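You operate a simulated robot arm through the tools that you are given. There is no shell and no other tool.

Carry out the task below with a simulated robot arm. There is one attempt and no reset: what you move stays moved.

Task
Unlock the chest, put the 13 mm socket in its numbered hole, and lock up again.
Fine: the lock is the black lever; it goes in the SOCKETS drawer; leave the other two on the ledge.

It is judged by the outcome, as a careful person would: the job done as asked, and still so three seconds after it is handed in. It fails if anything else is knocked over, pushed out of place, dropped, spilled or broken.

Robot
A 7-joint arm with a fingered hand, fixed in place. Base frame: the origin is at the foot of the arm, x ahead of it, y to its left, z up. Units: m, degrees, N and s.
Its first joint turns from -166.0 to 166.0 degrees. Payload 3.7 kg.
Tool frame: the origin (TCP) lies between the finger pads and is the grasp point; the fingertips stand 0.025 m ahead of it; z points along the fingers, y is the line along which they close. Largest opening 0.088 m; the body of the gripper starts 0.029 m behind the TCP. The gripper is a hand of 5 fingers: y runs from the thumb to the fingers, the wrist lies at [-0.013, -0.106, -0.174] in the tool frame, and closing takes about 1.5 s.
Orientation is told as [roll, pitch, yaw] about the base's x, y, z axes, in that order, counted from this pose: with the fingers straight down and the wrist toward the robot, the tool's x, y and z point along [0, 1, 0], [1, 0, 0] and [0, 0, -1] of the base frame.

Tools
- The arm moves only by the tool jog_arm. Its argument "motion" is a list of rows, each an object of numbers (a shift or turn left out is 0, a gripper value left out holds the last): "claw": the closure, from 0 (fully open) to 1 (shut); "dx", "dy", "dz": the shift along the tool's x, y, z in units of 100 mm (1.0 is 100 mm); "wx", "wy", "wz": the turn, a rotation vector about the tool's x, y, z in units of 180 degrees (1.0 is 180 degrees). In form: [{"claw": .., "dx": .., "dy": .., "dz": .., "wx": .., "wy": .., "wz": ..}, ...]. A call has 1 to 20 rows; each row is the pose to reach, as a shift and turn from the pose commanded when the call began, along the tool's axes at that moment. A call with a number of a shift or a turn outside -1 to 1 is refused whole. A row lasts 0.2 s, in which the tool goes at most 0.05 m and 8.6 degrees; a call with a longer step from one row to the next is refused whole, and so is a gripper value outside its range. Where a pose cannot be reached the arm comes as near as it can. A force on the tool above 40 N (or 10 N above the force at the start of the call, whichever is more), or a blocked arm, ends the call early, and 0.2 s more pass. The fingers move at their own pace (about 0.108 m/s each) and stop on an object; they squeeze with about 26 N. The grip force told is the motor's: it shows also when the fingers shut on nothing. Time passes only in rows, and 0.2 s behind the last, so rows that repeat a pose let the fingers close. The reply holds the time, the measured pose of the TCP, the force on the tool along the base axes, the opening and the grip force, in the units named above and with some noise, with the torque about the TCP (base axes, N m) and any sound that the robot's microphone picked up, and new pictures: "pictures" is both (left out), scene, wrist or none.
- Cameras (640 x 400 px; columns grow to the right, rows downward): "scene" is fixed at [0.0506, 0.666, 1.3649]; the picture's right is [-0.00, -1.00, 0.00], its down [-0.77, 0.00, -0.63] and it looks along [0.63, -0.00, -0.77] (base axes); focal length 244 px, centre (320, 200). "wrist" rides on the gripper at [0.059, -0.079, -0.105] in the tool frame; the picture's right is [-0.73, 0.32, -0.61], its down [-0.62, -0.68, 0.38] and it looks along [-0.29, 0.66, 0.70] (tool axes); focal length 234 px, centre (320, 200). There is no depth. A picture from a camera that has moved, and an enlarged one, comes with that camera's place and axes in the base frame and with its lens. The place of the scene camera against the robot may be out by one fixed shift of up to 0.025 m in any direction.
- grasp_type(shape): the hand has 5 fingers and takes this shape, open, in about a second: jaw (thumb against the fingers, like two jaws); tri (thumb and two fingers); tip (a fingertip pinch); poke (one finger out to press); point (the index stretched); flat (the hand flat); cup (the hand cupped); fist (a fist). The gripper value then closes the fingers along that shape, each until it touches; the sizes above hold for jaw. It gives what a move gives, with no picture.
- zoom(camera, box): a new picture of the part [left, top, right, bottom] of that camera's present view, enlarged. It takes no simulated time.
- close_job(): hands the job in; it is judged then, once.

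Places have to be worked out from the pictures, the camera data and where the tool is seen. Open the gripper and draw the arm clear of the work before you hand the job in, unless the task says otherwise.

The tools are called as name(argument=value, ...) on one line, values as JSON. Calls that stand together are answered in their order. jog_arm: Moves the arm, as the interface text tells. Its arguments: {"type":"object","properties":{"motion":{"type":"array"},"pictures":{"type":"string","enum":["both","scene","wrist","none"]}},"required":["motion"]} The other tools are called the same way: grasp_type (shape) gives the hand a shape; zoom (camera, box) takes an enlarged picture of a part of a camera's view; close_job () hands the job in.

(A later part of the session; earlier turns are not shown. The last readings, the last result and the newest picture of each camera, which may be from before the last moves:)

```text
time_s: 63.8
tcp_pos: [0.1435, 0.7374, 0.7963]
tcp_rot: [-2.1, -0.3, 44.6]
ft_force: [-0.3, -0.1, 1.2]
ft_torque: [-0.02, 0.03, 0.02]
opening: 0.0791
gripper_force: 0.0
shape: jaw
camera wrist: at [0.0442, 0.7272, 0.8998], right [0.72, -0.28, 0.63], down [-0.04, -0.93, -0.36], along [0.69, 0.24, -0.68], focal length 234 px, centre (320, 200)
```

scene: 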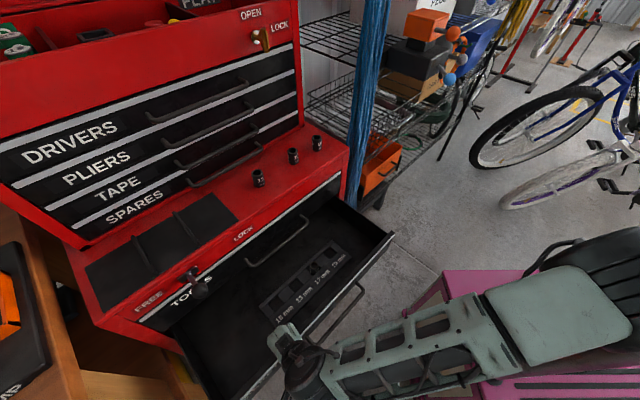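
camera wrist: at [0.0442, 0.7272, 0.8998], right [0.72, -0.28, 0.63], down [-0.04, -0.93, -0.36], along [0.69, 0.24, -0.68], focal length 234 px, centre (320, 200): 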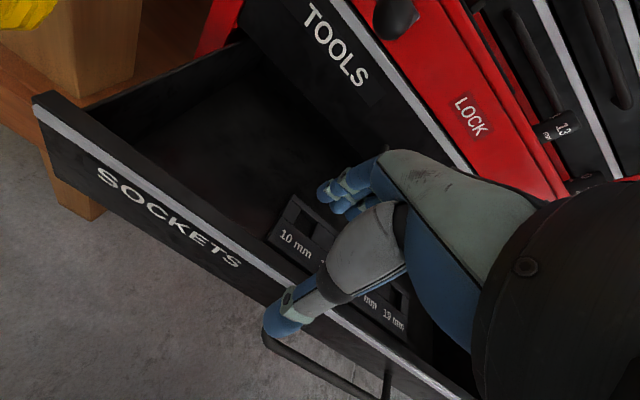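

I'm released and clear. Next I'll rise and shift right towards the 13 mm socket on the ledge.

jog_arm(motion=[{"dz": -0.3}, {"dz": -0.6, "dx": -0.2}, {"dz": -0.8, "dx": -0.5}, {"dz": -1.0, "dx": -0.8}, {"dz": -1.0, "dx": -1.0}], pictures="none")

jog_arm(motion=[{"dz": -0.25, "dx": -0.25, "dy": 0.2}, {"dz": -0.5, "dx": -0.5, "dy": 0.4}, {"dz": -0.75, "dx": -0.75, "dy": 0.6}, {"dz": -1.0, "dx": -0.85, "dy": 0.8}], pictures="both")

```text
time_s: 64.9
tcp_pos: [0.1656, 0.6799, 0.7736]
tcp_rot: [-10.4, 4.3, 46.5]
ft_force: [0.4, -0.1, -0.3]
ft_torque: [0.0, -0.01, 0.0]
opening: 0.0792
gripper_force: 0.0
shape: jaw
stopped in row 5: the arm was blocked; the commanded pose is now the measured one
```

```text
time_s: 65.9
tcp_pos: [0.2733, 0.6983, 0.8804]
tcp_rot: [-10.5, 4.4, 46.6]
ft_force: [-0.4, 0.1, -0.5]
ft_torque: [0.02, 0.03, -0.02]
opening: 0.0789
gripper_force: 0.1
shape: jaw
camera wrist: at [0.1675, 0.7004, 0.9799], right [0.7, -0.14, 0.7], down [0.01, -0.98, -0.21], along [0.72, 0.16, -0.68], focal length 234 px, centre (320, 200)
```

scene: 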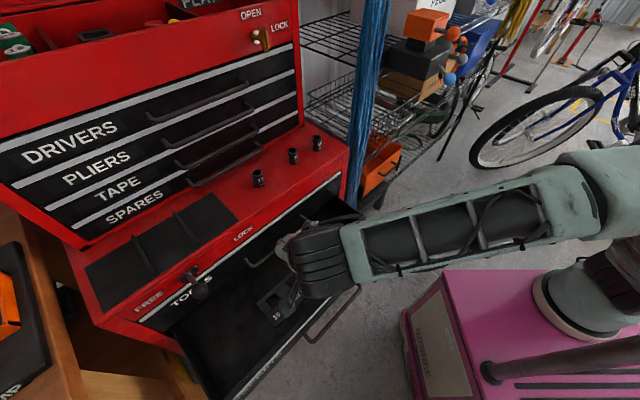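
wrist: 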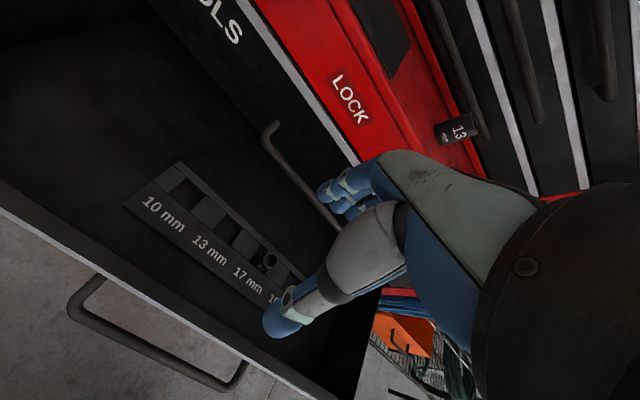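

The orientation drifted about 10° during that move, but nothing was touched. This view shows the tray well, so I'll zoom in to measure the 13 mm hole before levelling the hand.

zoom(camera="wrist", box=[110, 140, 310, 310])

zoom(camera="wrist", box=[380, 60, 540, 180])

```text
2.35 times, centred on (210, 225) of wrist
camera zoom: at [0.1675, 0.7004, 0.9799], right [0.7, -0.14, 0.7], down [0.01, -0.98, -0.21], along [0.72, 0.16, -0.68], focal length 551 px, centre (579, 141)
```

zoom: 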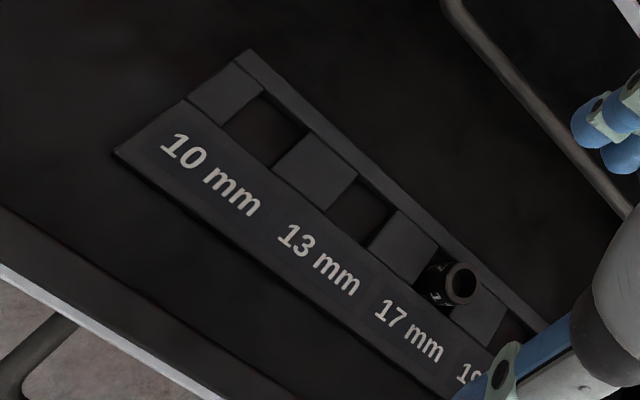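

```text
3.33 times, centred on (460, 120) of wrist
camera zoom: at [0.1675, 0.7004, 0.9799], right [0.7, -0.14, 0.7], down [0.01, -0.98, -0.21], along [0.72, 0.16, -0.68], focal length 781 px, centre (-147, 467)
```

zoom: 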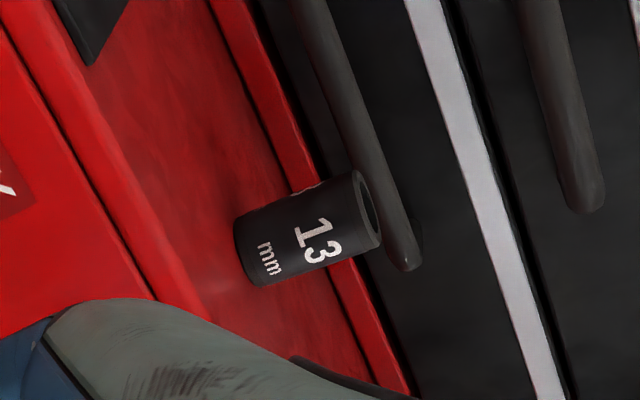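

Combining views puts the hole's top centre near w≈-0.289, 0.748 m out, z≈0.63. The 13 mm socket is near w≈-0.226, 0.917 m out, standing on the ledge at z≈0.895. I'll level the hand and rise above ledge height in small steps.

jog_arm(motion=[{"wy": 0.015, "wx": -0.006, "wz": 0.002, "dz": -0.15}, {"wy": 0.03, "wx": -0.012, "wz": 0.004, "dz": -0.3}, {"wy": 0.045, "wx": -0.018, "wz": 0.006, "dz": -0.5}, {"wy": 0.059, "wx": -0.0225, "wz": 0.009, "dz": -0.7}, {"wy": 0.059, "wx": -0.0225, "wz": 0.009, "dz": -0.9}, {"wy": 0.059, "wx": -0.0225, "wz": 0.009, "dz": -1.0}], pictures="wrist")

```text
time_s: 67.3
tcp_pos: [0.2659, 0.7174, 0.9777]
tcp_rot: [0.1, 0.3, 45.2]
ft_force: [0.6, 0.3, 0.1]
ft_torque: [0.0, 0.0, 0.02]
opening: 0.0794
gripper_force: 0.0
shape: jaw
camera wrist: at [0.1689, 0.7034, 1.0835], right [0.74, -0.28, 0.6], down [-0.04, -0.92, -0.38], along [0.67, 0.26, -0.7], focal length 234 px, centre (320, 200)
```

wrist: 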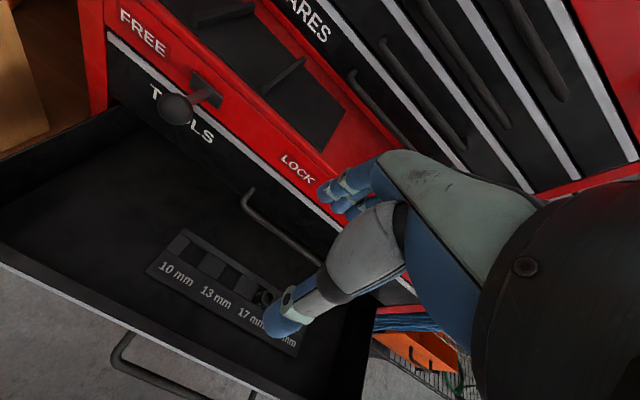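

The hand is level again. I'll zoom on the tray from this pose for another measurement, then move to where I can see the 13 mm socket.

zoom(camera="wrist", box=[140, 220, 300, 340])

jog_arm(motion=[{"dx": -0.25, "dy": 0.19, "dz": -0.05}, {"dx": -0.5, "dy": 0.38, "dz": -0.1}, {"dx": -0.75, "dy": 0.56, "dz": -0.15}, {"dx": -1.0, "dy": 0.75, "dz": -0.2}], pictures="both")

```text
3.33 times, centred on (220, 280) of wrist
camera zoom: at [0.1689, 0.7034, 1.0835], right [0.74, -0.28, 0.6], down [-0.04, -0.92, -0.38], along [0.67, 0.26, -0.7], focal length 781 px, centre (653, -67)
```

zoom: 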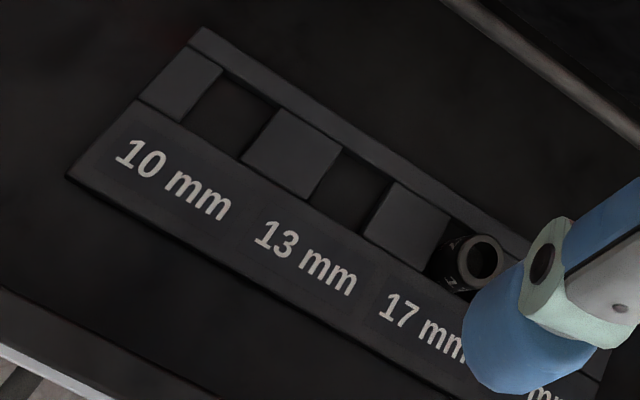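

```text
time_s: 68.3
tcp_pos: [0.3877, 0.6977, 0.9963]
tcp_rot: [0.0, 0.2, 45.2]
ft_force: [0.4, -0.1, 0.7]
ft_torque: [-0.04, -0.02, -0.03]
opening: 0.079
gripper_force: 0.0
shape: jaw
camera wrist: at [0.2924, 0.684, 1.1026], right [0.75, -0.28, 0.6], down [-0.04, -0.92, -0.38], along [0.67, 0.26, -0.7], focal length 234 px, centre (320, 200)
```

scene: 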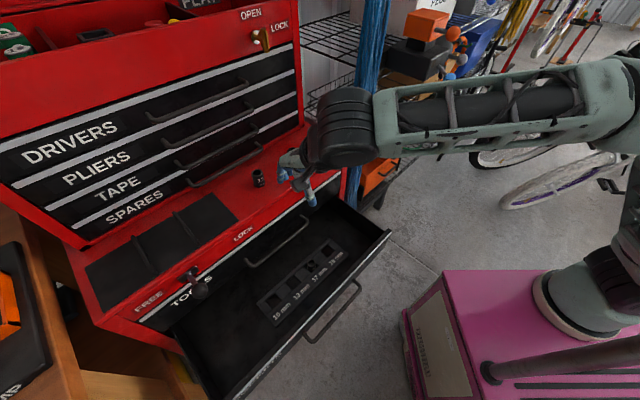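
wrist: 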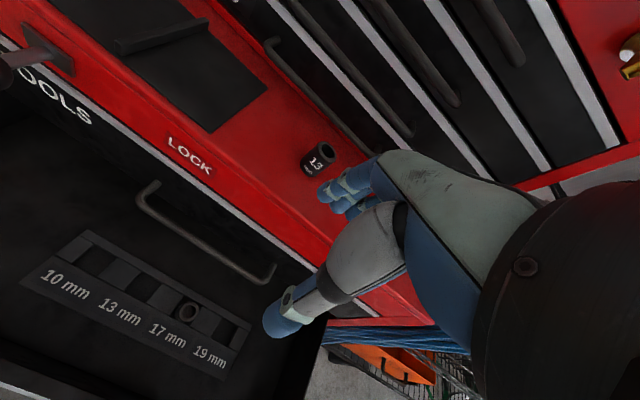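

Both the tray and the 13 mm socket are in view now. I'll zoom on each for precise positions.

zoom(camera="wrist", box=[20, 210, 260, 390])

zoom(camera="wrist", box=[260, 110, 380, 200])

```text
2.22 times, centred on (140, 300) of wrist
camera zoom: at [0.2924, 0.684, 1.1026], right [0.75, -0.28, 0.6], down [-0.04, -0.92, -0.38], along [0.67, 0.26, -0.7], focal length 520 px, centre (720, -22)
```

zoom: 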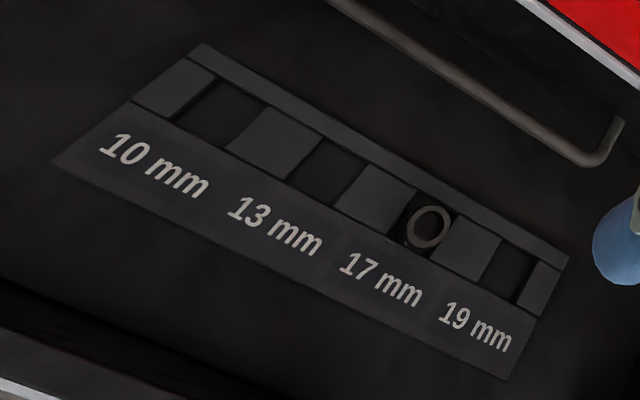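

```text
4.44 times, centred on (320, 155) of wrist
camera zoom: at [0.2924, 0.684, 1.1026], right [0.75, -0.28, 0.6], down [-0.04, -0.92, -0.38], along [0.67, 0.26, -0.7], focal length 1041 px, centre (320, 400)
```

zoom: 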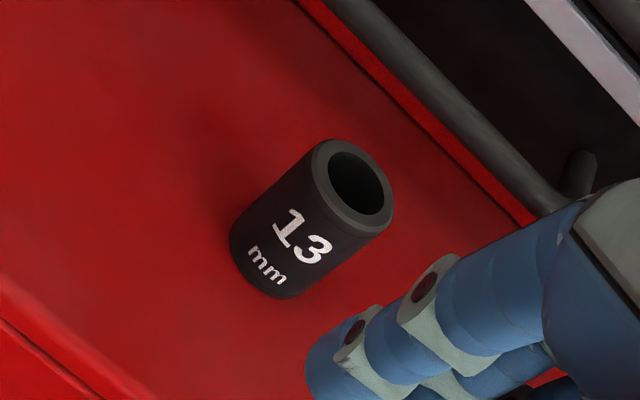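

The measurements agree across views. The socket's base is at w=-0.227, 0.917 m out, ledge z≈0.897, and its top is z≈0.935. The 13 mm hole is at w=-0.287, 0.750 m out, tray top z≈0.6275. I'll yaw the hand 15° for extra reach and move closer to the socket, partly closing the hand.

jog_arm(motion=[{"claw": 0.3, "dx": 0.02, "dy": 0.2, "dz": 0.06, "wz": -0.02}, {"dx": 0.04, "dy": 0.45, "dz": 0.13, "wz": -0.04}, {"dx": 0.06, "dy": 0.7, "dz": 0.2, "wz": -0.06}, {"dx": 0.08, "dy": 0.92, "dz": 0.26, "wz": -0.083}], pictures="both")

zoom(camera="wrist", box=[220, 100, 420, 260])

```text
time_s: 69.3
tcp_pos: [0.4463, 0.7699, 0.9727]
tcp_rot: [0.2, 0.1, 60.2]
ft_force: [0.1, 0.8, 0.6]
ft_torque: [0.01, -0.04, 0.01]
opening: 0.0619
gripper_force: 0.1
shape: jaw
camera wrist: at [0.3574, 0.7313, 1.0784], right [0.79, -0.08, 0.6], down [0.2, -0.9, -0.38], along [0.58, 0.43, -0.7], focal length 234 px, centre (320, 200)
```

scene: 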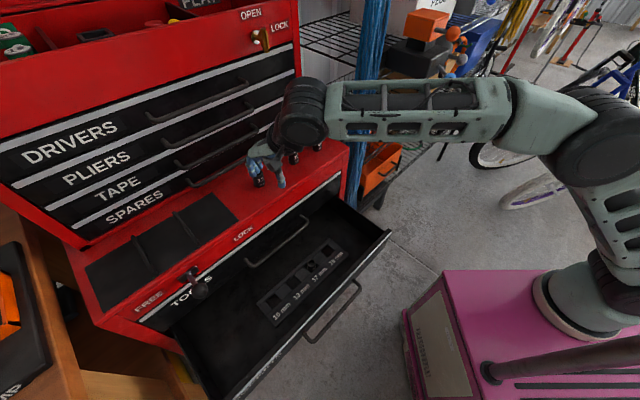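
wrist: 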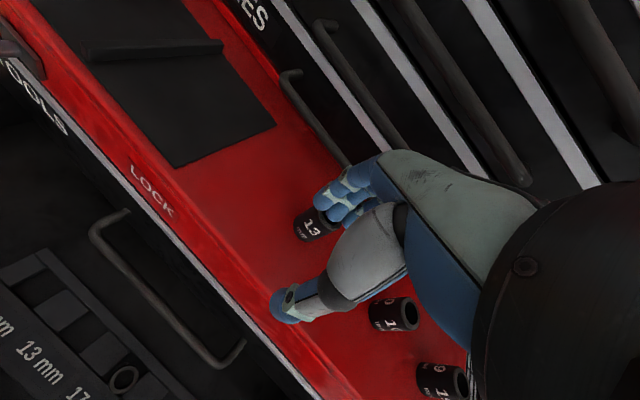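

```text
2.50 times, centred on (320, 180) of wrist
camera zoom: at [0.3574, 0.7313, 1.0784], right [0.79, -0.08, 0.6], down [0.2, -0.9, -0.38], along [0.58, 0.43, -0.7], focal length 585 px, centre (320, 250)
```

zoom: 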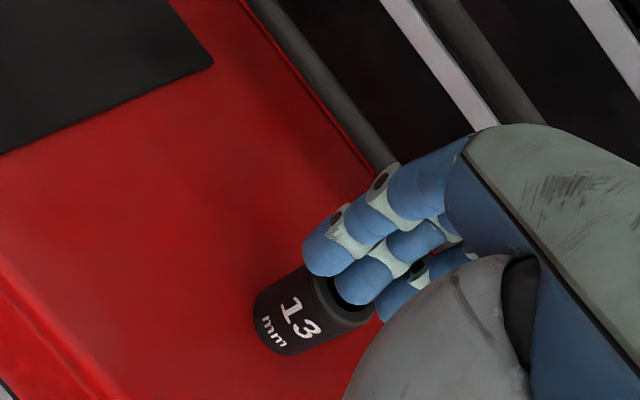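

The fingers are just above and in front of the socket, with 12 mm of height clearance. I'll move forward 5.5 cm at this height to straddle it.

jog_arm(motion=[{"dx": -0.05, "dy": 0.14}, {"dx": -0.1, "dy": 0.28}, {"dx": -0.14, "dy": 0.42}, {"dx": -0.167, "dy": 0.546}], pictures="both")

zoom(camera="wrist", box=[220, 130, 420, 350])

zoom(camera="scene", box=[220, 120, 340, 210])

```text
time_s: 70.3
tcp_pos: [0.4879, 0.8095, 0.9703]
tcp_rot: [0.2, 0.4, 60.2]
ft_force: [-13.4, -13.1, -7.6]
ft_torque: [0.04, 0.07, -0.15]
opening: 0.0589
gripper_force: 0.0
shape: jaw
camera wrist: at [0.3994, 0.771, 1.0768], right [0.79, -0.08, 0.6], down [0.2, -0.9, -0.38], along [0.57, 0.42, -0.7], focal length 234 px, centre (320, 200)
```

scene: 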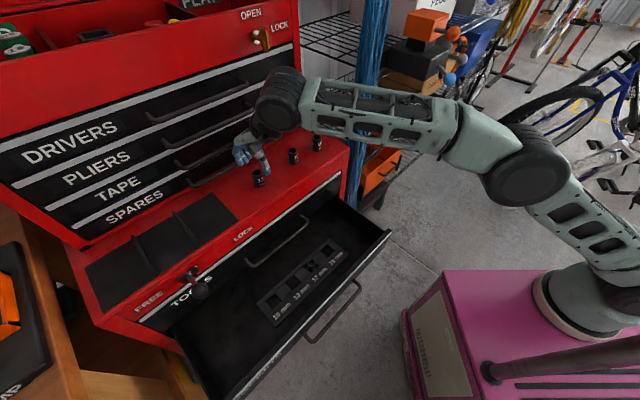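
wrist: 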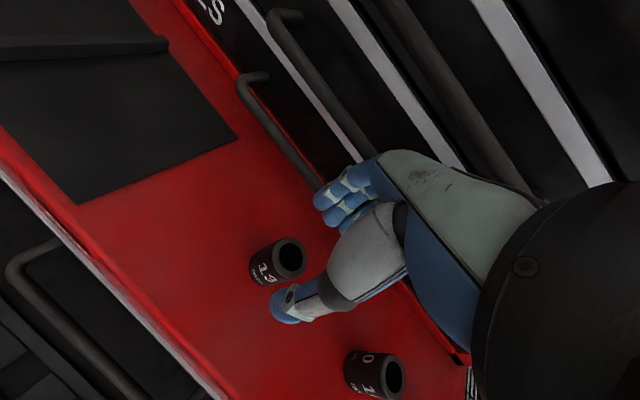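

```text
1.82 times, centred on (320, 240) of wrist
camera zoom: at [0.3994, 0.771, 1.0768], right [0.79, -0.08, 0.6], down [0.2, -0.9, -0.38], along [0.57, 0.42, -0.7], focal length 426 px, centre (320, 127)
```

zoom: 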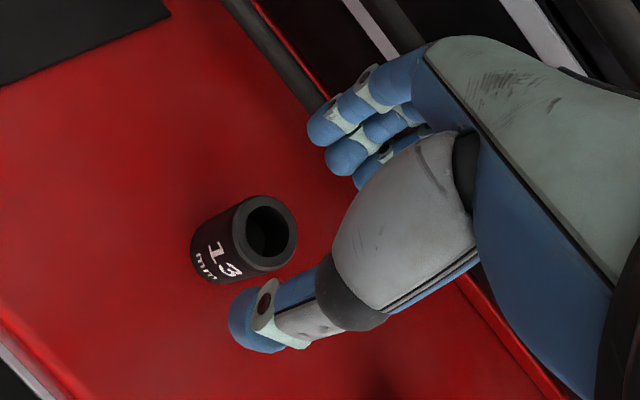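

```text
4.44 times, centred on (280, 165) of scene
camera zoom: at [0.0506, 0.666, 1.3649], right [0.0, -1.0, 0.0], down [-0.77, 0.0, -0.63], along [0.63, 0.0, -0.77], focal length 1086 px, centre (498, 356)
```

zoom: 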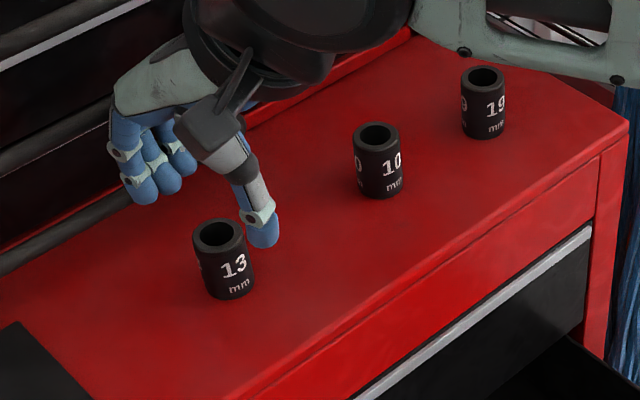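

The socket is directly under the grasp point, but the back of the fingers is pressing the SPARES handle with about 19 N. I'll narrow the hand and back off 3 mm to relieve that before descending.

jog_arm(motion=[{"claw": 0.5, "dy": -0.03}, {"dy": -0.03}, {"dy": -0.03}], pictures="wrist")

zoom(camera="wrist", box=[220, 130, 420, 350])

```text
time_s: 71.1
tcp_pos: [0.4898, 0.8071, 0.9723]
tcp_rot: [0.2, 0.1, 60.1]
ft_force: [-0.6, -1.1, -0.6]
ft_torque: [0.0, 0.02, 0.0]
opening: 0.0443
gripper_force: 0.1
shape: jaw
camera wrist: at [0.4002, 0.7685, 1.0782], right [0.79, -0.08, 0.6], down [0.2, -0.9, -0.38], along [0.58, 0.42, -0.7], focal length 234 px, centre (320, 200)
```

wrist: 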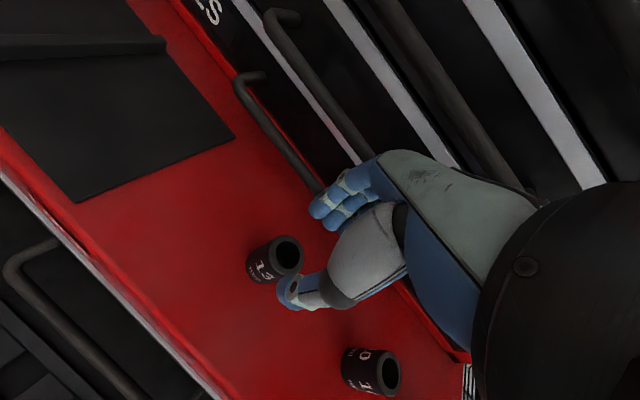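

```text
1.82 times, centred on (320, 240) of wrist
camera zoom: at [0.4002, 0.7685, 1.0782], right [0.79, -0.08, 0.6], down [0.2, -0.9, -0.38], along [0.58, 0.42, -0.7], focal length 426 px, centre (320, 127)
```

zoom: 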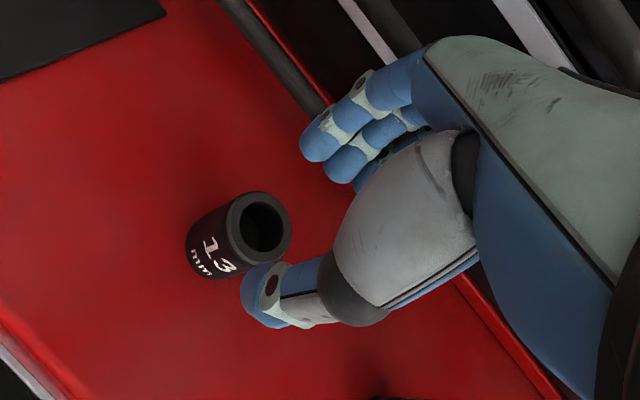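

Force is clear. The socket is about 4 mm left and 4 mm nearer than the grasp axis, so I'll correct that and descend 3.4 cm around it.

jog_arm(motion=[{"dx": 0.04, "dy": -0.04}, {"dx": 0.04, "dy": -0.04, "dz": 0.1}, {"dx": 0.04, "dy": -0.04, "dz": 0.2}, {"dx": 0.04, "dy": -0.04, "dz": 0.28}, {"dx": 0.04, "dy": -0.04, "dz": 0.35}], pictures="both")

zoom(camera="wrist", box=[220, 150, 420, 330])

zoom(camera="scene", box=[220, 120, 340, 210])

```text
time_s: 72.3
tcp_pos: [0.4842, 0.8062, 0.9369]
tcp_rot: [0.3, 0.3, 60.1]
ft_force: [-0.5, 0.2, 0.3]
ft_torque: [0.0, 0.0, 0.02]
opening: 0.0443
gripper_force: 0.0
shape: jaw
camera wrist: at [0.3951, 0.7676, 1.0428], right [0.79, -0.08, 0.6], down [0.2, -0.9, -0.38], along [0.58, 0.42, -0.7], focal length 234 px, centre (320, 200)
```

scene: 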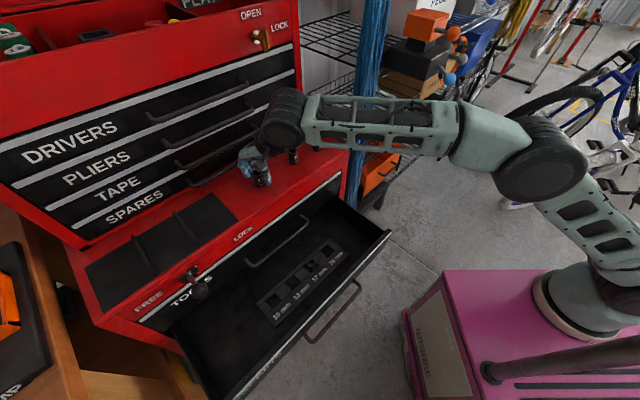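
wrist: 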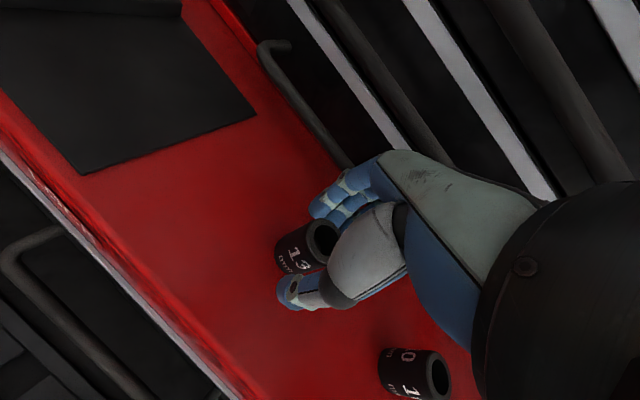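

```text
2.22 times, centred on (320, 240) of wrist
camera zoom: at [0.3951, 0.7676, 1.0428], right [0.79, -0.08, 0.6], down [0.2, -0.9, -0.38], along [0.58, 0.42, -0.7], focal length 520 px, centre (320, 111)
```

zoom: 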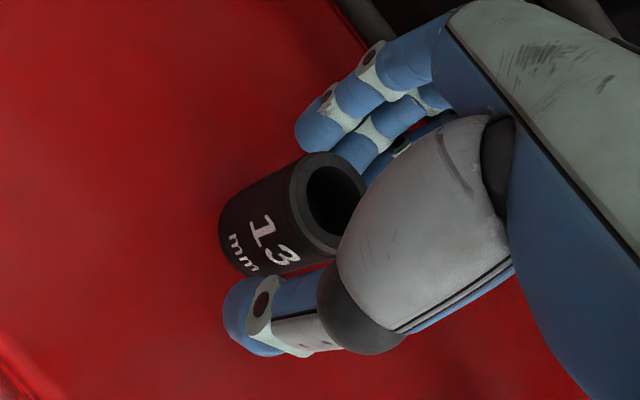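

```text
4.44 times, centred on (280, 165) of scene
camera zoom: at [0.0506, 0.666, 1.3649], right [0.0, -1.0, 0.0], down [-0.77, 0.0, -0.63], along [0.63, 0.0, -0.77], focal length 1086 px, centre (498, 356)
```

zoom: 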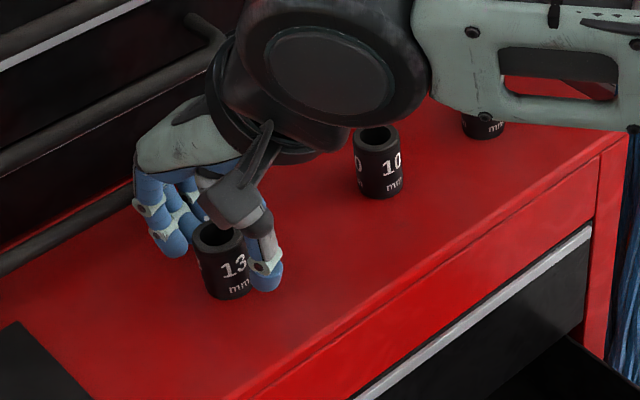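

The socket is centred between thumb and fingers. The thumb tip reaches lower than the fingers, so I'll rise 9 mm to hold the socket by its upper part, which leaves the lower part free to go into the hole. Then I'll close.

jog_arm(motion=[{"dz": -0.09}, {"dz": -0.09, "claw": 0.6}, {"dz": -0.09, "claw": 0.7}, {"dz": -0.09, "claw": 0.8}, {"dz": -0.09, "claw": 0.9}, {"dz": -0.09, "claw": 1.0}, {"dz": -0.09, "claw": 1.0}, {"dz": -0.09, "claw": 1.0}], pictures="both")

zoom(camera="wrist", box=[220, 150, 420, 330])

zoom(camera="scene", box=[220, 120, 340, 210])

```text
time_s: 74.1
tcp_pos: [0.4832, 0.8055, 0.9456]
tcp_rot: [0.3, 0.1, 60.0]
ft_force: [-0.8, -0.3, -0.6]
ft_torque: [0.03, 0.03, 0.01]
opening: 0.0193
gripper_force: 25.9
shape: jaw
camera wrist: at [0.3941, 0.7676, 1.0518], right [0.79, -0.08, 0.6], down [0.2, -0.9, -0.38], along [0.58, 0.42, -0.7], focal length 234 px, centre (320, 200)
```

scene: 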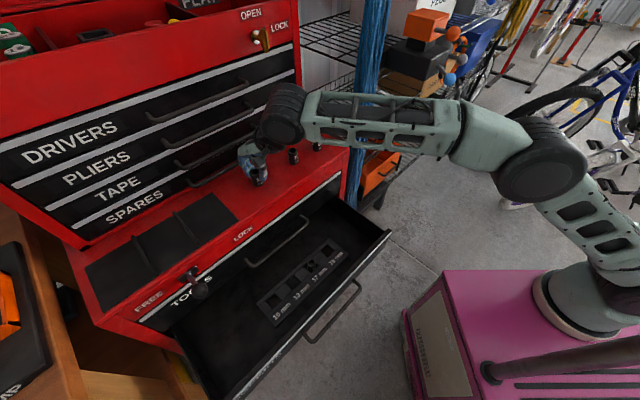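
wrist: 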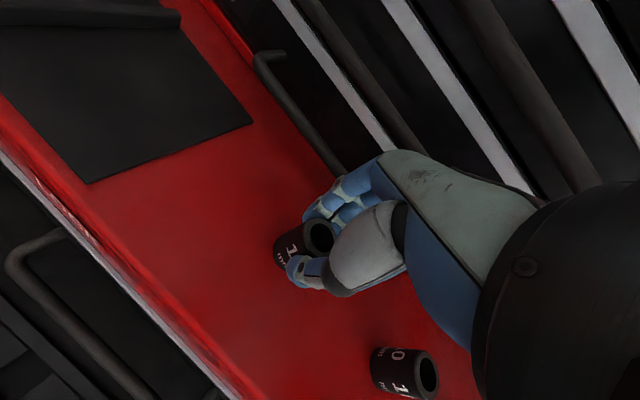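

```text
2.22 times, centred on (320, 240) of wrist
camera zoom: at [0.3941, 0.7676, 1.0518], right [0.79, -0.08, 0.6], down [0.2, -0.9, -0.38], along [0.58, 0.42, -0.7], focal length 520 px, centre (320, 111)
```

zoom: 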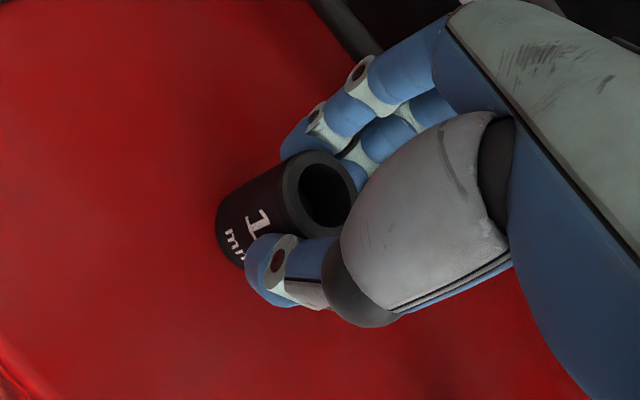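

```text
4.44 times, centred on (280, 165) of scene
camera zoom: at [0.0506, 0.666, 1.3649], right [0.0, -1.0, 0.0], down [-0.77, 0.0, -0.63], along [0.63, 0.0, -0.77], focal length 1086 px, centre (498, 356)
```

zoom: 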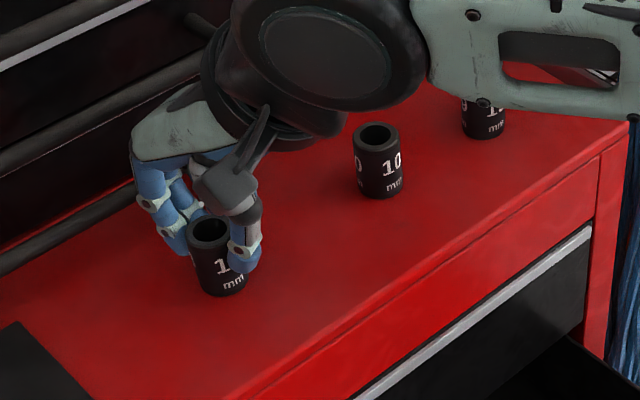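

The grip is firm at 26 N. I'll lift 2 cm and check that the socket comes up cleanly.

jog_arm(motion=[{"dz": -0.07}, {"dz": -0.14}, {"dz": -0.22}], pictures="both")

zoom(camera="scene", box=[220, 110, 340, 200])

zoom(camera="wrist", box=[220, 150, 420, 330])

```text
time_s: 74.9
tcp_pos: [0.4838, 0.8054, 0.9679]
tcp_rot: [0.2, 0.2, 60.0]
ft_force: [-0.3, 0.7, -2.0]
ft_torque: [0.03, 0.0, 0.01]
opening: 0.0193
gripper_force: 25.9
shape: jaw
camera wrist: at [0.3941, 0.7678, 1.0737], right [0.79, -0.08, 0.6], down [0.2, -0.9, -0.38], along [0.58, 0.42, -0.7], focal length 234 px, centre (320, 200)
```

scene: 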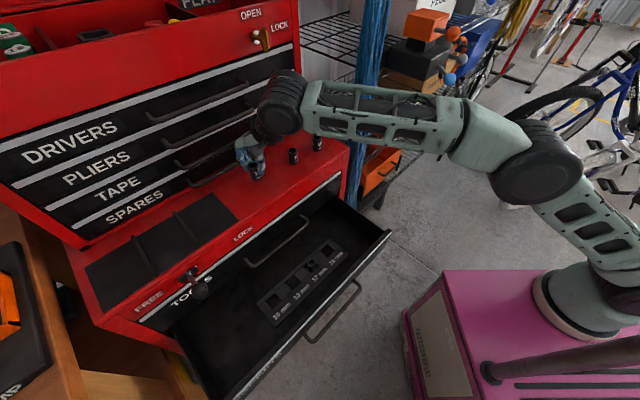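
wrist: 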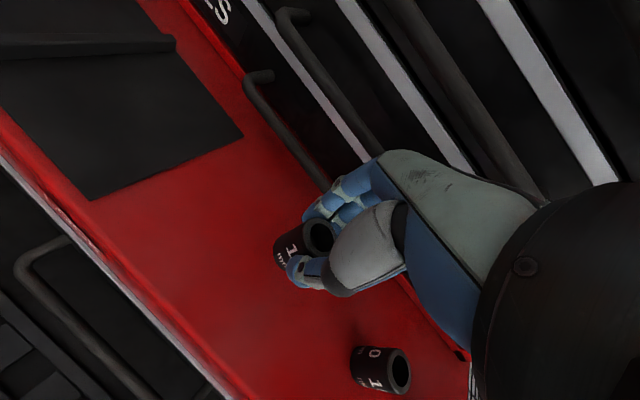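

```text
4.44 times, centred on (280, 155) of scene
camera zoom: at [0.0506, 0.666, 1.3649], right [0.0, -1.0, 0.0], down [-0.77, 0.0, -0.63], along [0.63, 0.0, -0.77], focal length 1086 px, centre (498, 400)
```

zoom: 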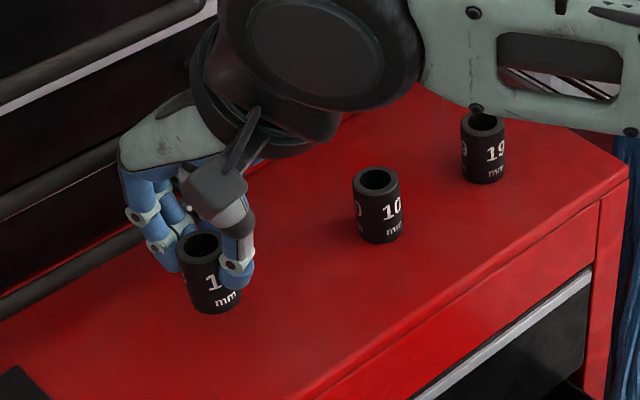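

```text
2.22 times, centred on (320, 240) of wrist
camera zoom: at [0.3941, 0.7678, 1.0737], right [0.79, -0.08, 0.6], down [0.2, -0.9, -0.38], along [0.58, 0.42, -0.7], focal length 520 px, centre (320, 111)
```

zoom: 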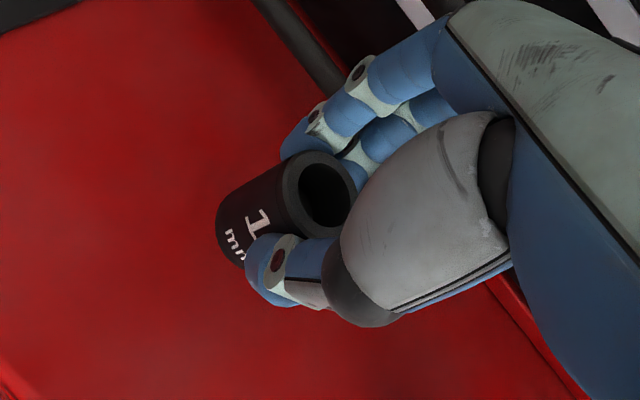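

The socket is up and held vertically, offset about 6 mm towards the fingers. I'll carry it back off the ledge and return yaw to 45°.

jog_arm(motion=[{"dx": 0.04, "dy": -0.15, "wz": 0.0}, {"dx": 0.08, "dy": -0.3, "wz": 0.02}, {"dx": 0.12, "dy": -0.45, "wz": 0.04}, {"dx": 0.16, "dy": -0.6, "wz": 0.06}, {"dx": 0.2, "dy": -0.75, "wz": 0.083}, {"dx": 0.233, "dy": -0.869, "wz": 0.083}], pictures="wrist")

```text
time_s: 76.3
tcp_pos: [0.4196, 0.7426, 0.968]
tcp_rot: [0.1, 0.2, 45.1]
ft_force: [0.1, 0.7, -1.9]
ft_torque: [-0.01, -0.04, 0.0]
opening: 0.0196
gripper_force: 26.6
shape: jaw
camera wrist: at [0.3232, 0.7284, 1.074], right [0.74, -0.28, 0.6], down [-0.04, -0.92, -0.38], along [0.67, 0.26, -0.7], focal length 234 px, centre (320, 200)
```

wrist: 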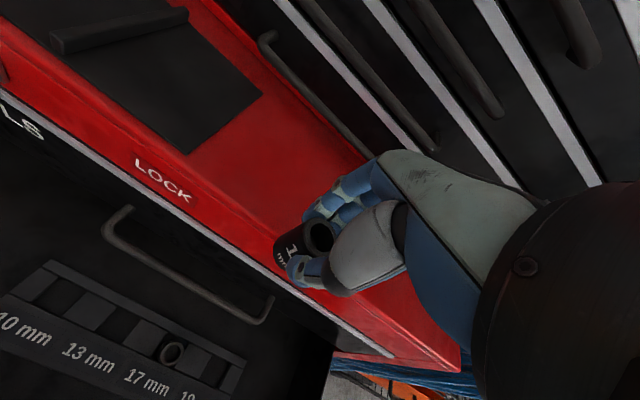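

The socket is stable. I'll move to directly above the 13 mm hole, keeping the height for now.

jog_arm(motion=[{"dx": 0.12, "dy": -0.15}, {"dx": 0.24, "dy": -0.31}, {"dx": 0.36, "dy": -0.47}, {"dx": 0.48, "dy": -0.63}, {"dx": 0.61, "dy": -0.78}, {"dx": 0.61, "dy": -0.78, "dz": 0.15}, {"dx": 0.61, "dy": -0.78, "dz": 0.3}, {"dx": 0.61, "dy": -0.78, "dz": 0.45}], pictures="both")

```text
time_s: 78.1
tcp_pos: [0.3211, 0.73, 0.9237]
tcp_rot: [0.1, 0.2, 45.2]
ft_force: [0.1, 0.5, -1.8]
ft_torque: [0.01, 0.02, 0.03]
opening: 0.0191
gripper_force: 26.3
shape: jaw
camera wrist: at [0.2248, 0.716, 1.0295], right [0.74, -0.28, 0.6], down [-0.04, -0.92, -0.38], along [0.67, 0.26, -0.7], focal length 234 px, centre (320, 200)
```

scene: 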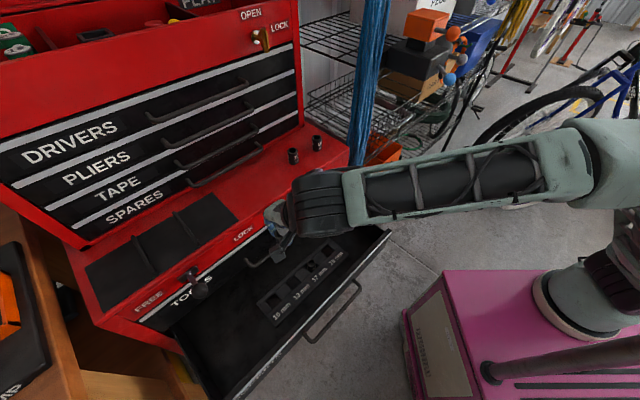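
wrist: 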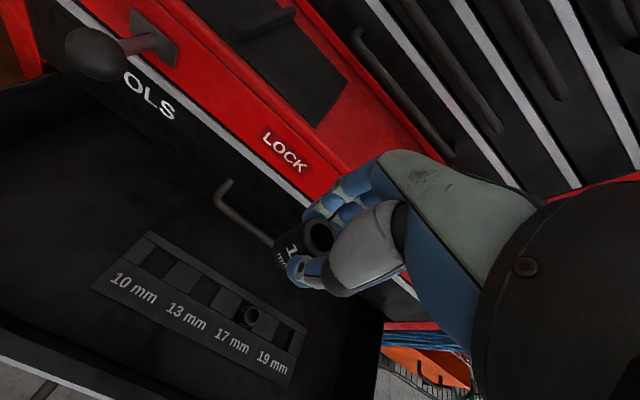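

I'm above the hole with the socket. I'll zoom to check the hole against my prediction of about (206,288).

zoom(camera="wrist", box=[120, 210, 340, 390])

```text
2.22 times, centred on (230, 300) of wrist
camera zoom: at [0.2248, 0.716, 1.0295], right [0.74, -0.28, 0.6], down [-0.04, -0.92, -0.38], along [0.67, 0.26, -0.7], focal length 520 px, centre (520, -22)
```

zoom: 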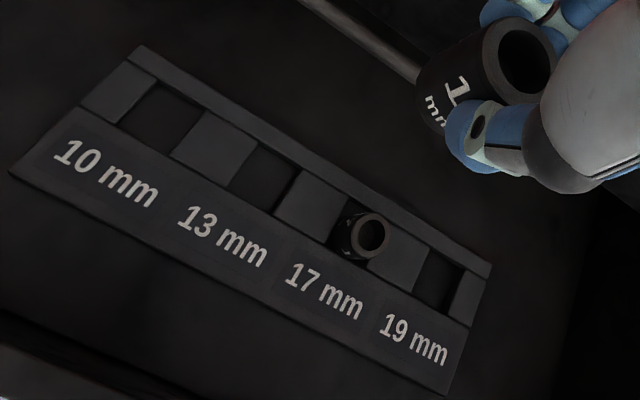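

The hole is within about 4 mm of the prediction. I'll descend 10 cm and re-measure at closer range.

jog_arm(motion=[{"dz": 0.2}, {"dz": 0.4}, {"dz": 0.6}, {"dz": 0.8}, {"dz": 1.0}], pictures="both")

zoom(camera="wrist", box=[150, 190, 370, 370])

zoom(camera="scene", box=[220, 190, 400, 330])

```text
time_s: 79.3
tcp_pos: [0.3219, 0.7291, 0.8226]
tcp_rot: [0.1, 0.1, 45.2]
ft_force: [0.3, -0.4, -1.1]
ft_torque: [-0.01, 0.01, -0.02]
opening: 0.0191
gripper_force: 26.2
shape: jaw
camera wrist: at [0.2249, 0.7153, 0.9289], right [0.74, -0.28, 0.6], down [-0.04, -0.92, -0.38], along [0.67, 0.26, -0.7], focal length 234 px, centre (320, 200)
```

scene: 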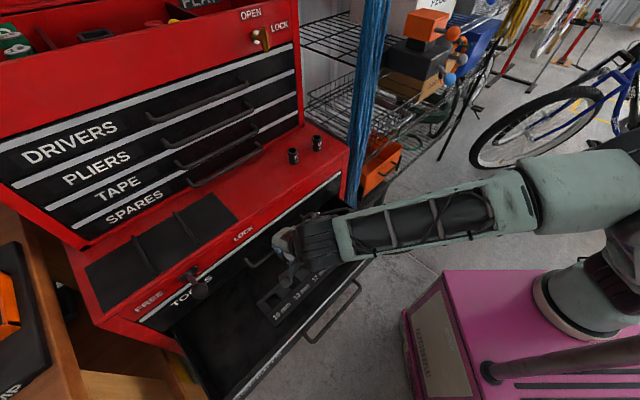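
wrist: 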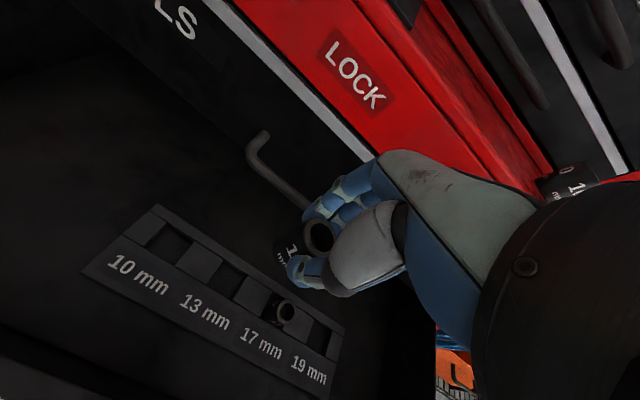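

```text
2.22 times, centred on (260, 280) of wrist
camera zoom: at [0.2249, 0.7153, 0.9289], right [0.74, -0.28, 0.6], down [-0.04, -0.92, -0.38], along [0.67, 0.26, -0.7], focal length 520 px, centre (453, 22)
```

zoom: 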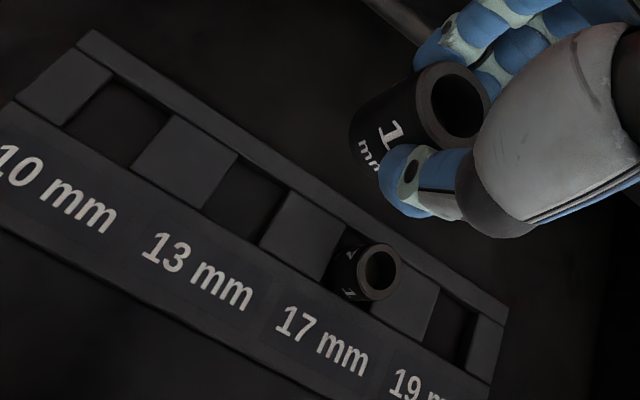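

```text
2.86 times, centred on (310, 260) of scene
camera zoom: at [0.0506, 0.666, 1.3649], right [0.0, -1.0, 0.0], down [-0.77, 0.0, -0.63], along [0.63, 0.0, -0.77], focal length 698 px, centre (349, 29)
```

zoom: 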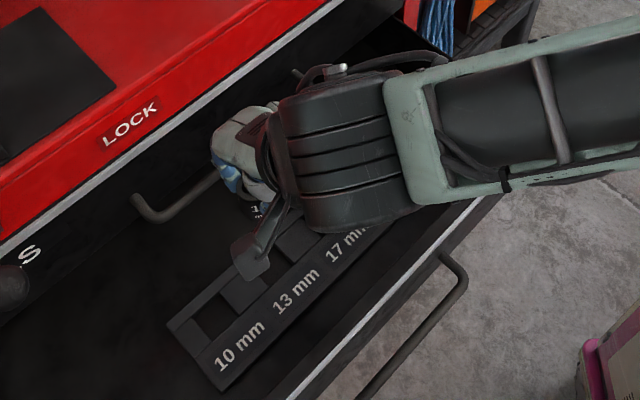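

The hole and the held socket line up to within about 1–2 mm, and the knuckles look about 2 cm clear of the TOOLS handle. I'll descend another 10 cm.

jog_arm(motion=[{"dy": -0.01, "dz": 0.2}, {"dy": -0.01, "dz": 0.4}, {"dy": -0.01, "dz": 0.6}, {"dy": -0.01, "dz": 0.8}, {"dy": -0.01, "dz": 1.0}], pictures="both")

zoom(camera="wrist", box=[190, 170, 370, 310])

zoom(camera="scene", box=[220, 190, 400, 330])

```text
time_s: 80.5
tcp_pos: [0.3198, 0.7291, 0.7231]
tcp_rot: [0.1, 0.3, 45.1]
ft_force: [-0.3, 0.8, -0.1]
ft_torque: [-0.02, 0.02, -0.02]
opening: 0.0192
gripper_force: 26.0
shape: jaw
camera wrist: at [0.2237, 0.7152, 0.8297], right [0.74, -0.28, 0.6], down [-0.04, -0.92, -0.38], along [0.67, 0.26, -0.7], focal length 234 px, centre (320, 200)
```

scene: 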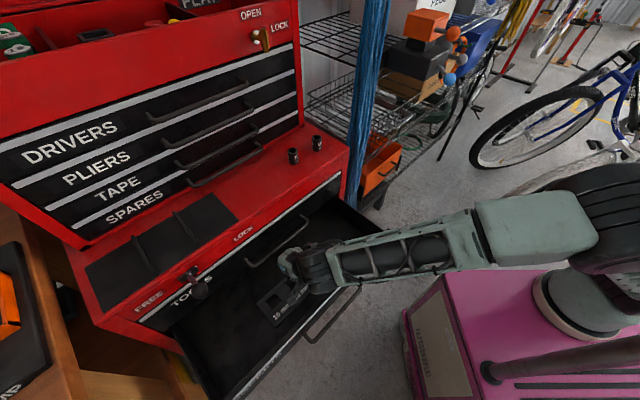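
wrist: 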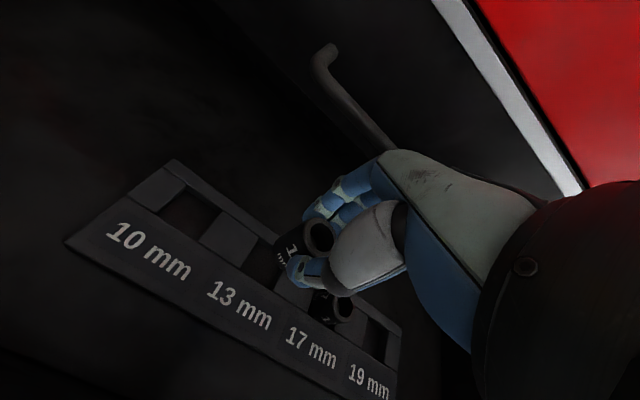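

```text
2.86 times, centred on (280, 240) of wrist
camera zoom: at [0.2237, 0.7152, 0.8297], right [0.74, -0.28, 0.6], down [-0.04, -0.92, -0.38], along [0.67, 0.26, -0.7], focal length 669 px, centre (434, 86)
```

zoom: 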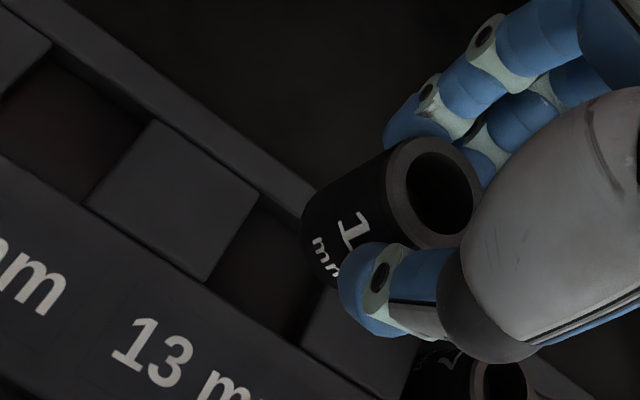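

```text
2.86 times, centred on (310, 260) of scene
camera zoom: at [0.0506, 0.666, 1.3649], right [0.0, -1.0, 0.0], down [-0.77, 0.0, -0.63], along [0.63, 0.0, -0.77], focal length 698 px, centre (349, 29)
```

zoom: 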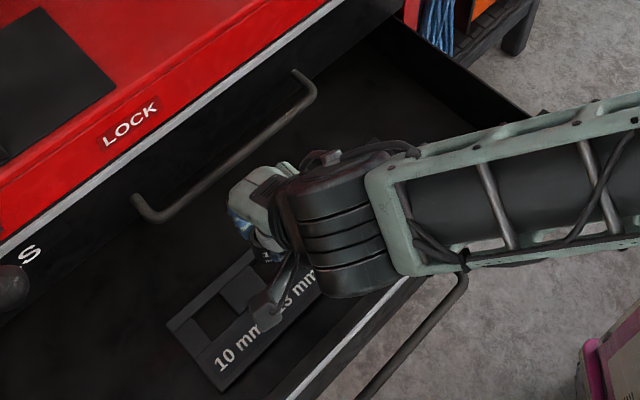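

Everything is clear of the TOOLS handle. The hole measures about 35×32 mm and is centred within 1.5 mm of the socket. I'll nudge by that amount and lower slowly into the hole, watching the force.

jog_arm(motion=[{"dx": -0.015, "dy": 0.008, "dz": 0.12}, {"dx": -0.015, "dy": 0.008, "dz": 0.24}, {"dx": -0.015, "dy": 0.008, "dz": 0.34}, {"dx": -0.015, "dy": 0.008, "dz": 0.42}, {"dx": -0.015, "dy": 0.008, "dz": 0.48}, {"dx": -0.015, "dy": 0.008, "dz": 0.53}], pictures="both")

zoom(camera="wrist", box=[230, 170, 390, 310])

```text
time_s: 81.9
tcp_pos: [0.3221, 0.7272, 0.6711]
tcp_rot: [0.1, 0.2, 45.1]
ft_force: [-0.2, 0.3, -1.7]
ft_torque: [0.01, 0.01, -0.01]
opening: 0.0192
gripper_force: 25.7
shape: jaw
camera wrist: at [0.2262, 0.7148, 0.7766], right [0.74, -0.28, 0.6], down [-0.04, -0.92, -0.38], along [0.67, 0.26, -0.7], focal length 234 px, centre (320, 200)
```

scene: 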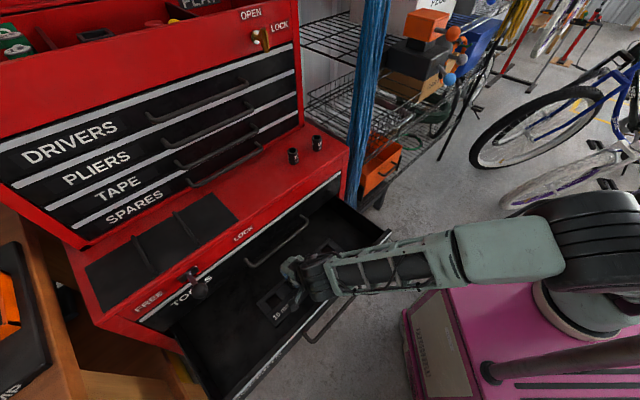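
wrist: 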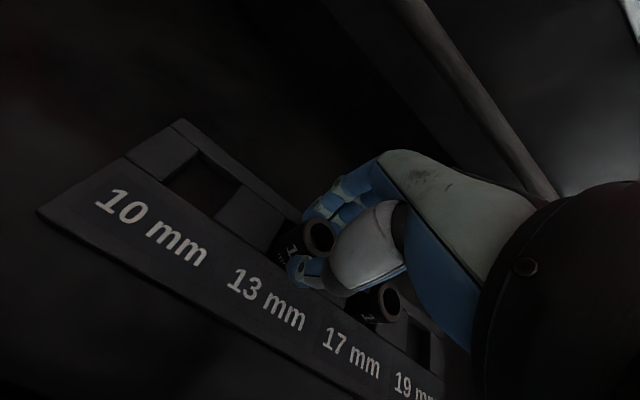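

```text
2.86 times, centred on (310, 240) of wrist
camera zoom: at [0.2262, 0.7148, 0.7766], right [0.74, -0.28, 0.6], down [-0.04, -0.92, -0.38], along [0.67, 0.26, -0.7], focal length 669 px, centre (349, 86)
```

zoom: 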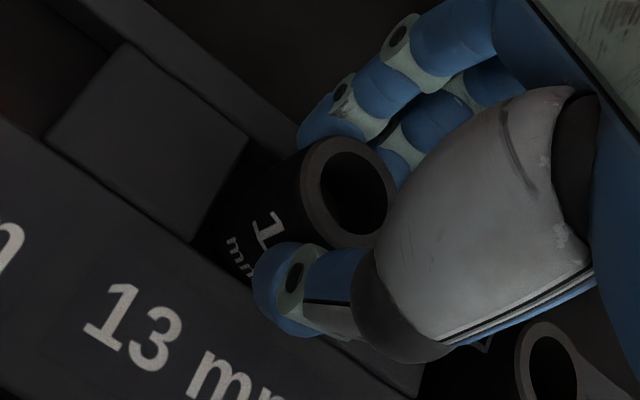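

The socket's lower end is inside the 13 mm hole and there's no contact force. I'll lower another 7 mm in tiny steps.

jog_arm(motion=[{"dz": 0.03}, {"dz": 0.05}, {"dz": 0.07}], pictures="both")

zoom(camera="wrist", box=[230, 170, 390, 310])

zoom(camera="scene", box=[230, 220, 350, 330])

```text
time_s: 82.7
tcp_pos: [0.322, 0.7275, 0.6654]
tcp_rot: [0.1, 0.1, 45.1]
ft_force: [-1.0, -1.2, 6.1]
ft_torque: [0.05, -0.07, 0.01]
opening: 0.0197
gripper_force: 26.4
shape: jaw
camera wrist: at [0.225, 0.7145, 0.7709], right [0.74, -0.28, 0.6], down [-0.04, -0.92, -0.38], along [0.67, 0.26, -0.7], focal length 234 px, centre (320, 200)
```

scene: 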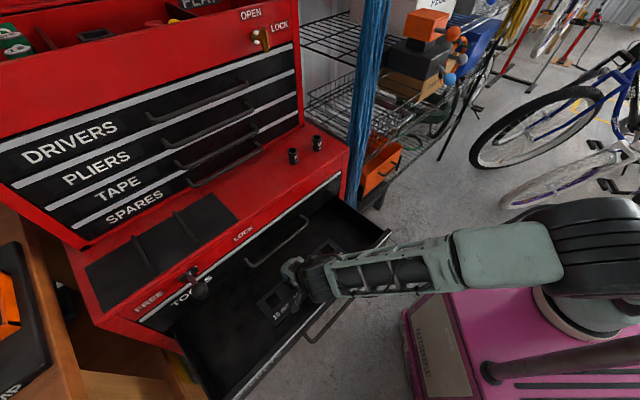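
wrist: 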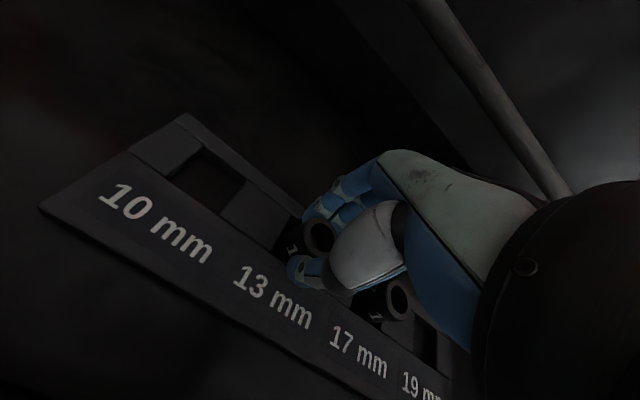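

```text
2.86 times, centred on (310, 240) of wrist
camera zoom: at [0.225, 0.7145, 0.7709], right [0.74, -0.28, 0.6], down [-0.04, -0.92, -0.38], along [0.67, 0.26, -0.7], focal length 669 px, centre (349, 86)
```

zoom: 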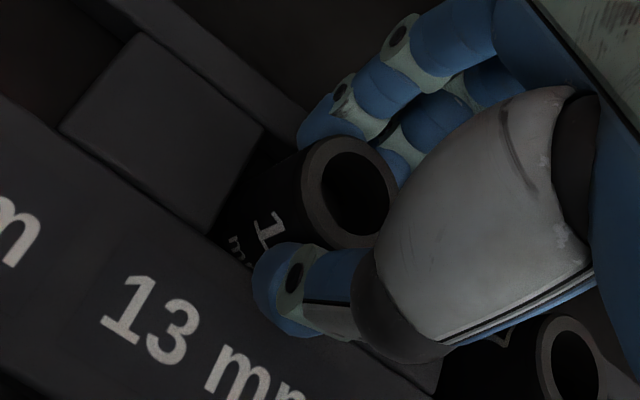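

```text
3.64 times, centred on (290, 275) of scene
camera zoom: at [0.0506, 0.666, 1.3649], right [0.0, -1.0, 0.0], down [-0.77, 0.0, -0.63], along [0.63, 0.0, -0.77], focal length 888 px, centre (429, -73)
```

zoom: 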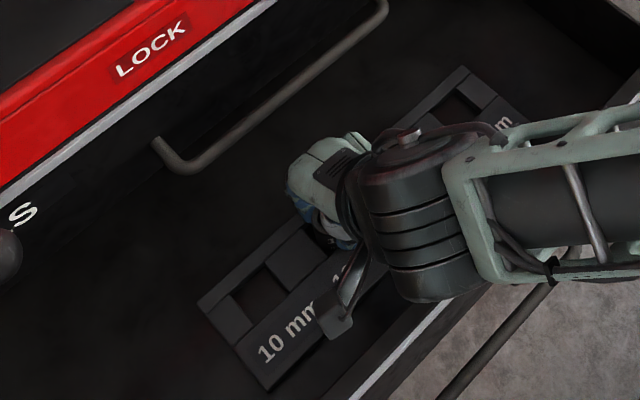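

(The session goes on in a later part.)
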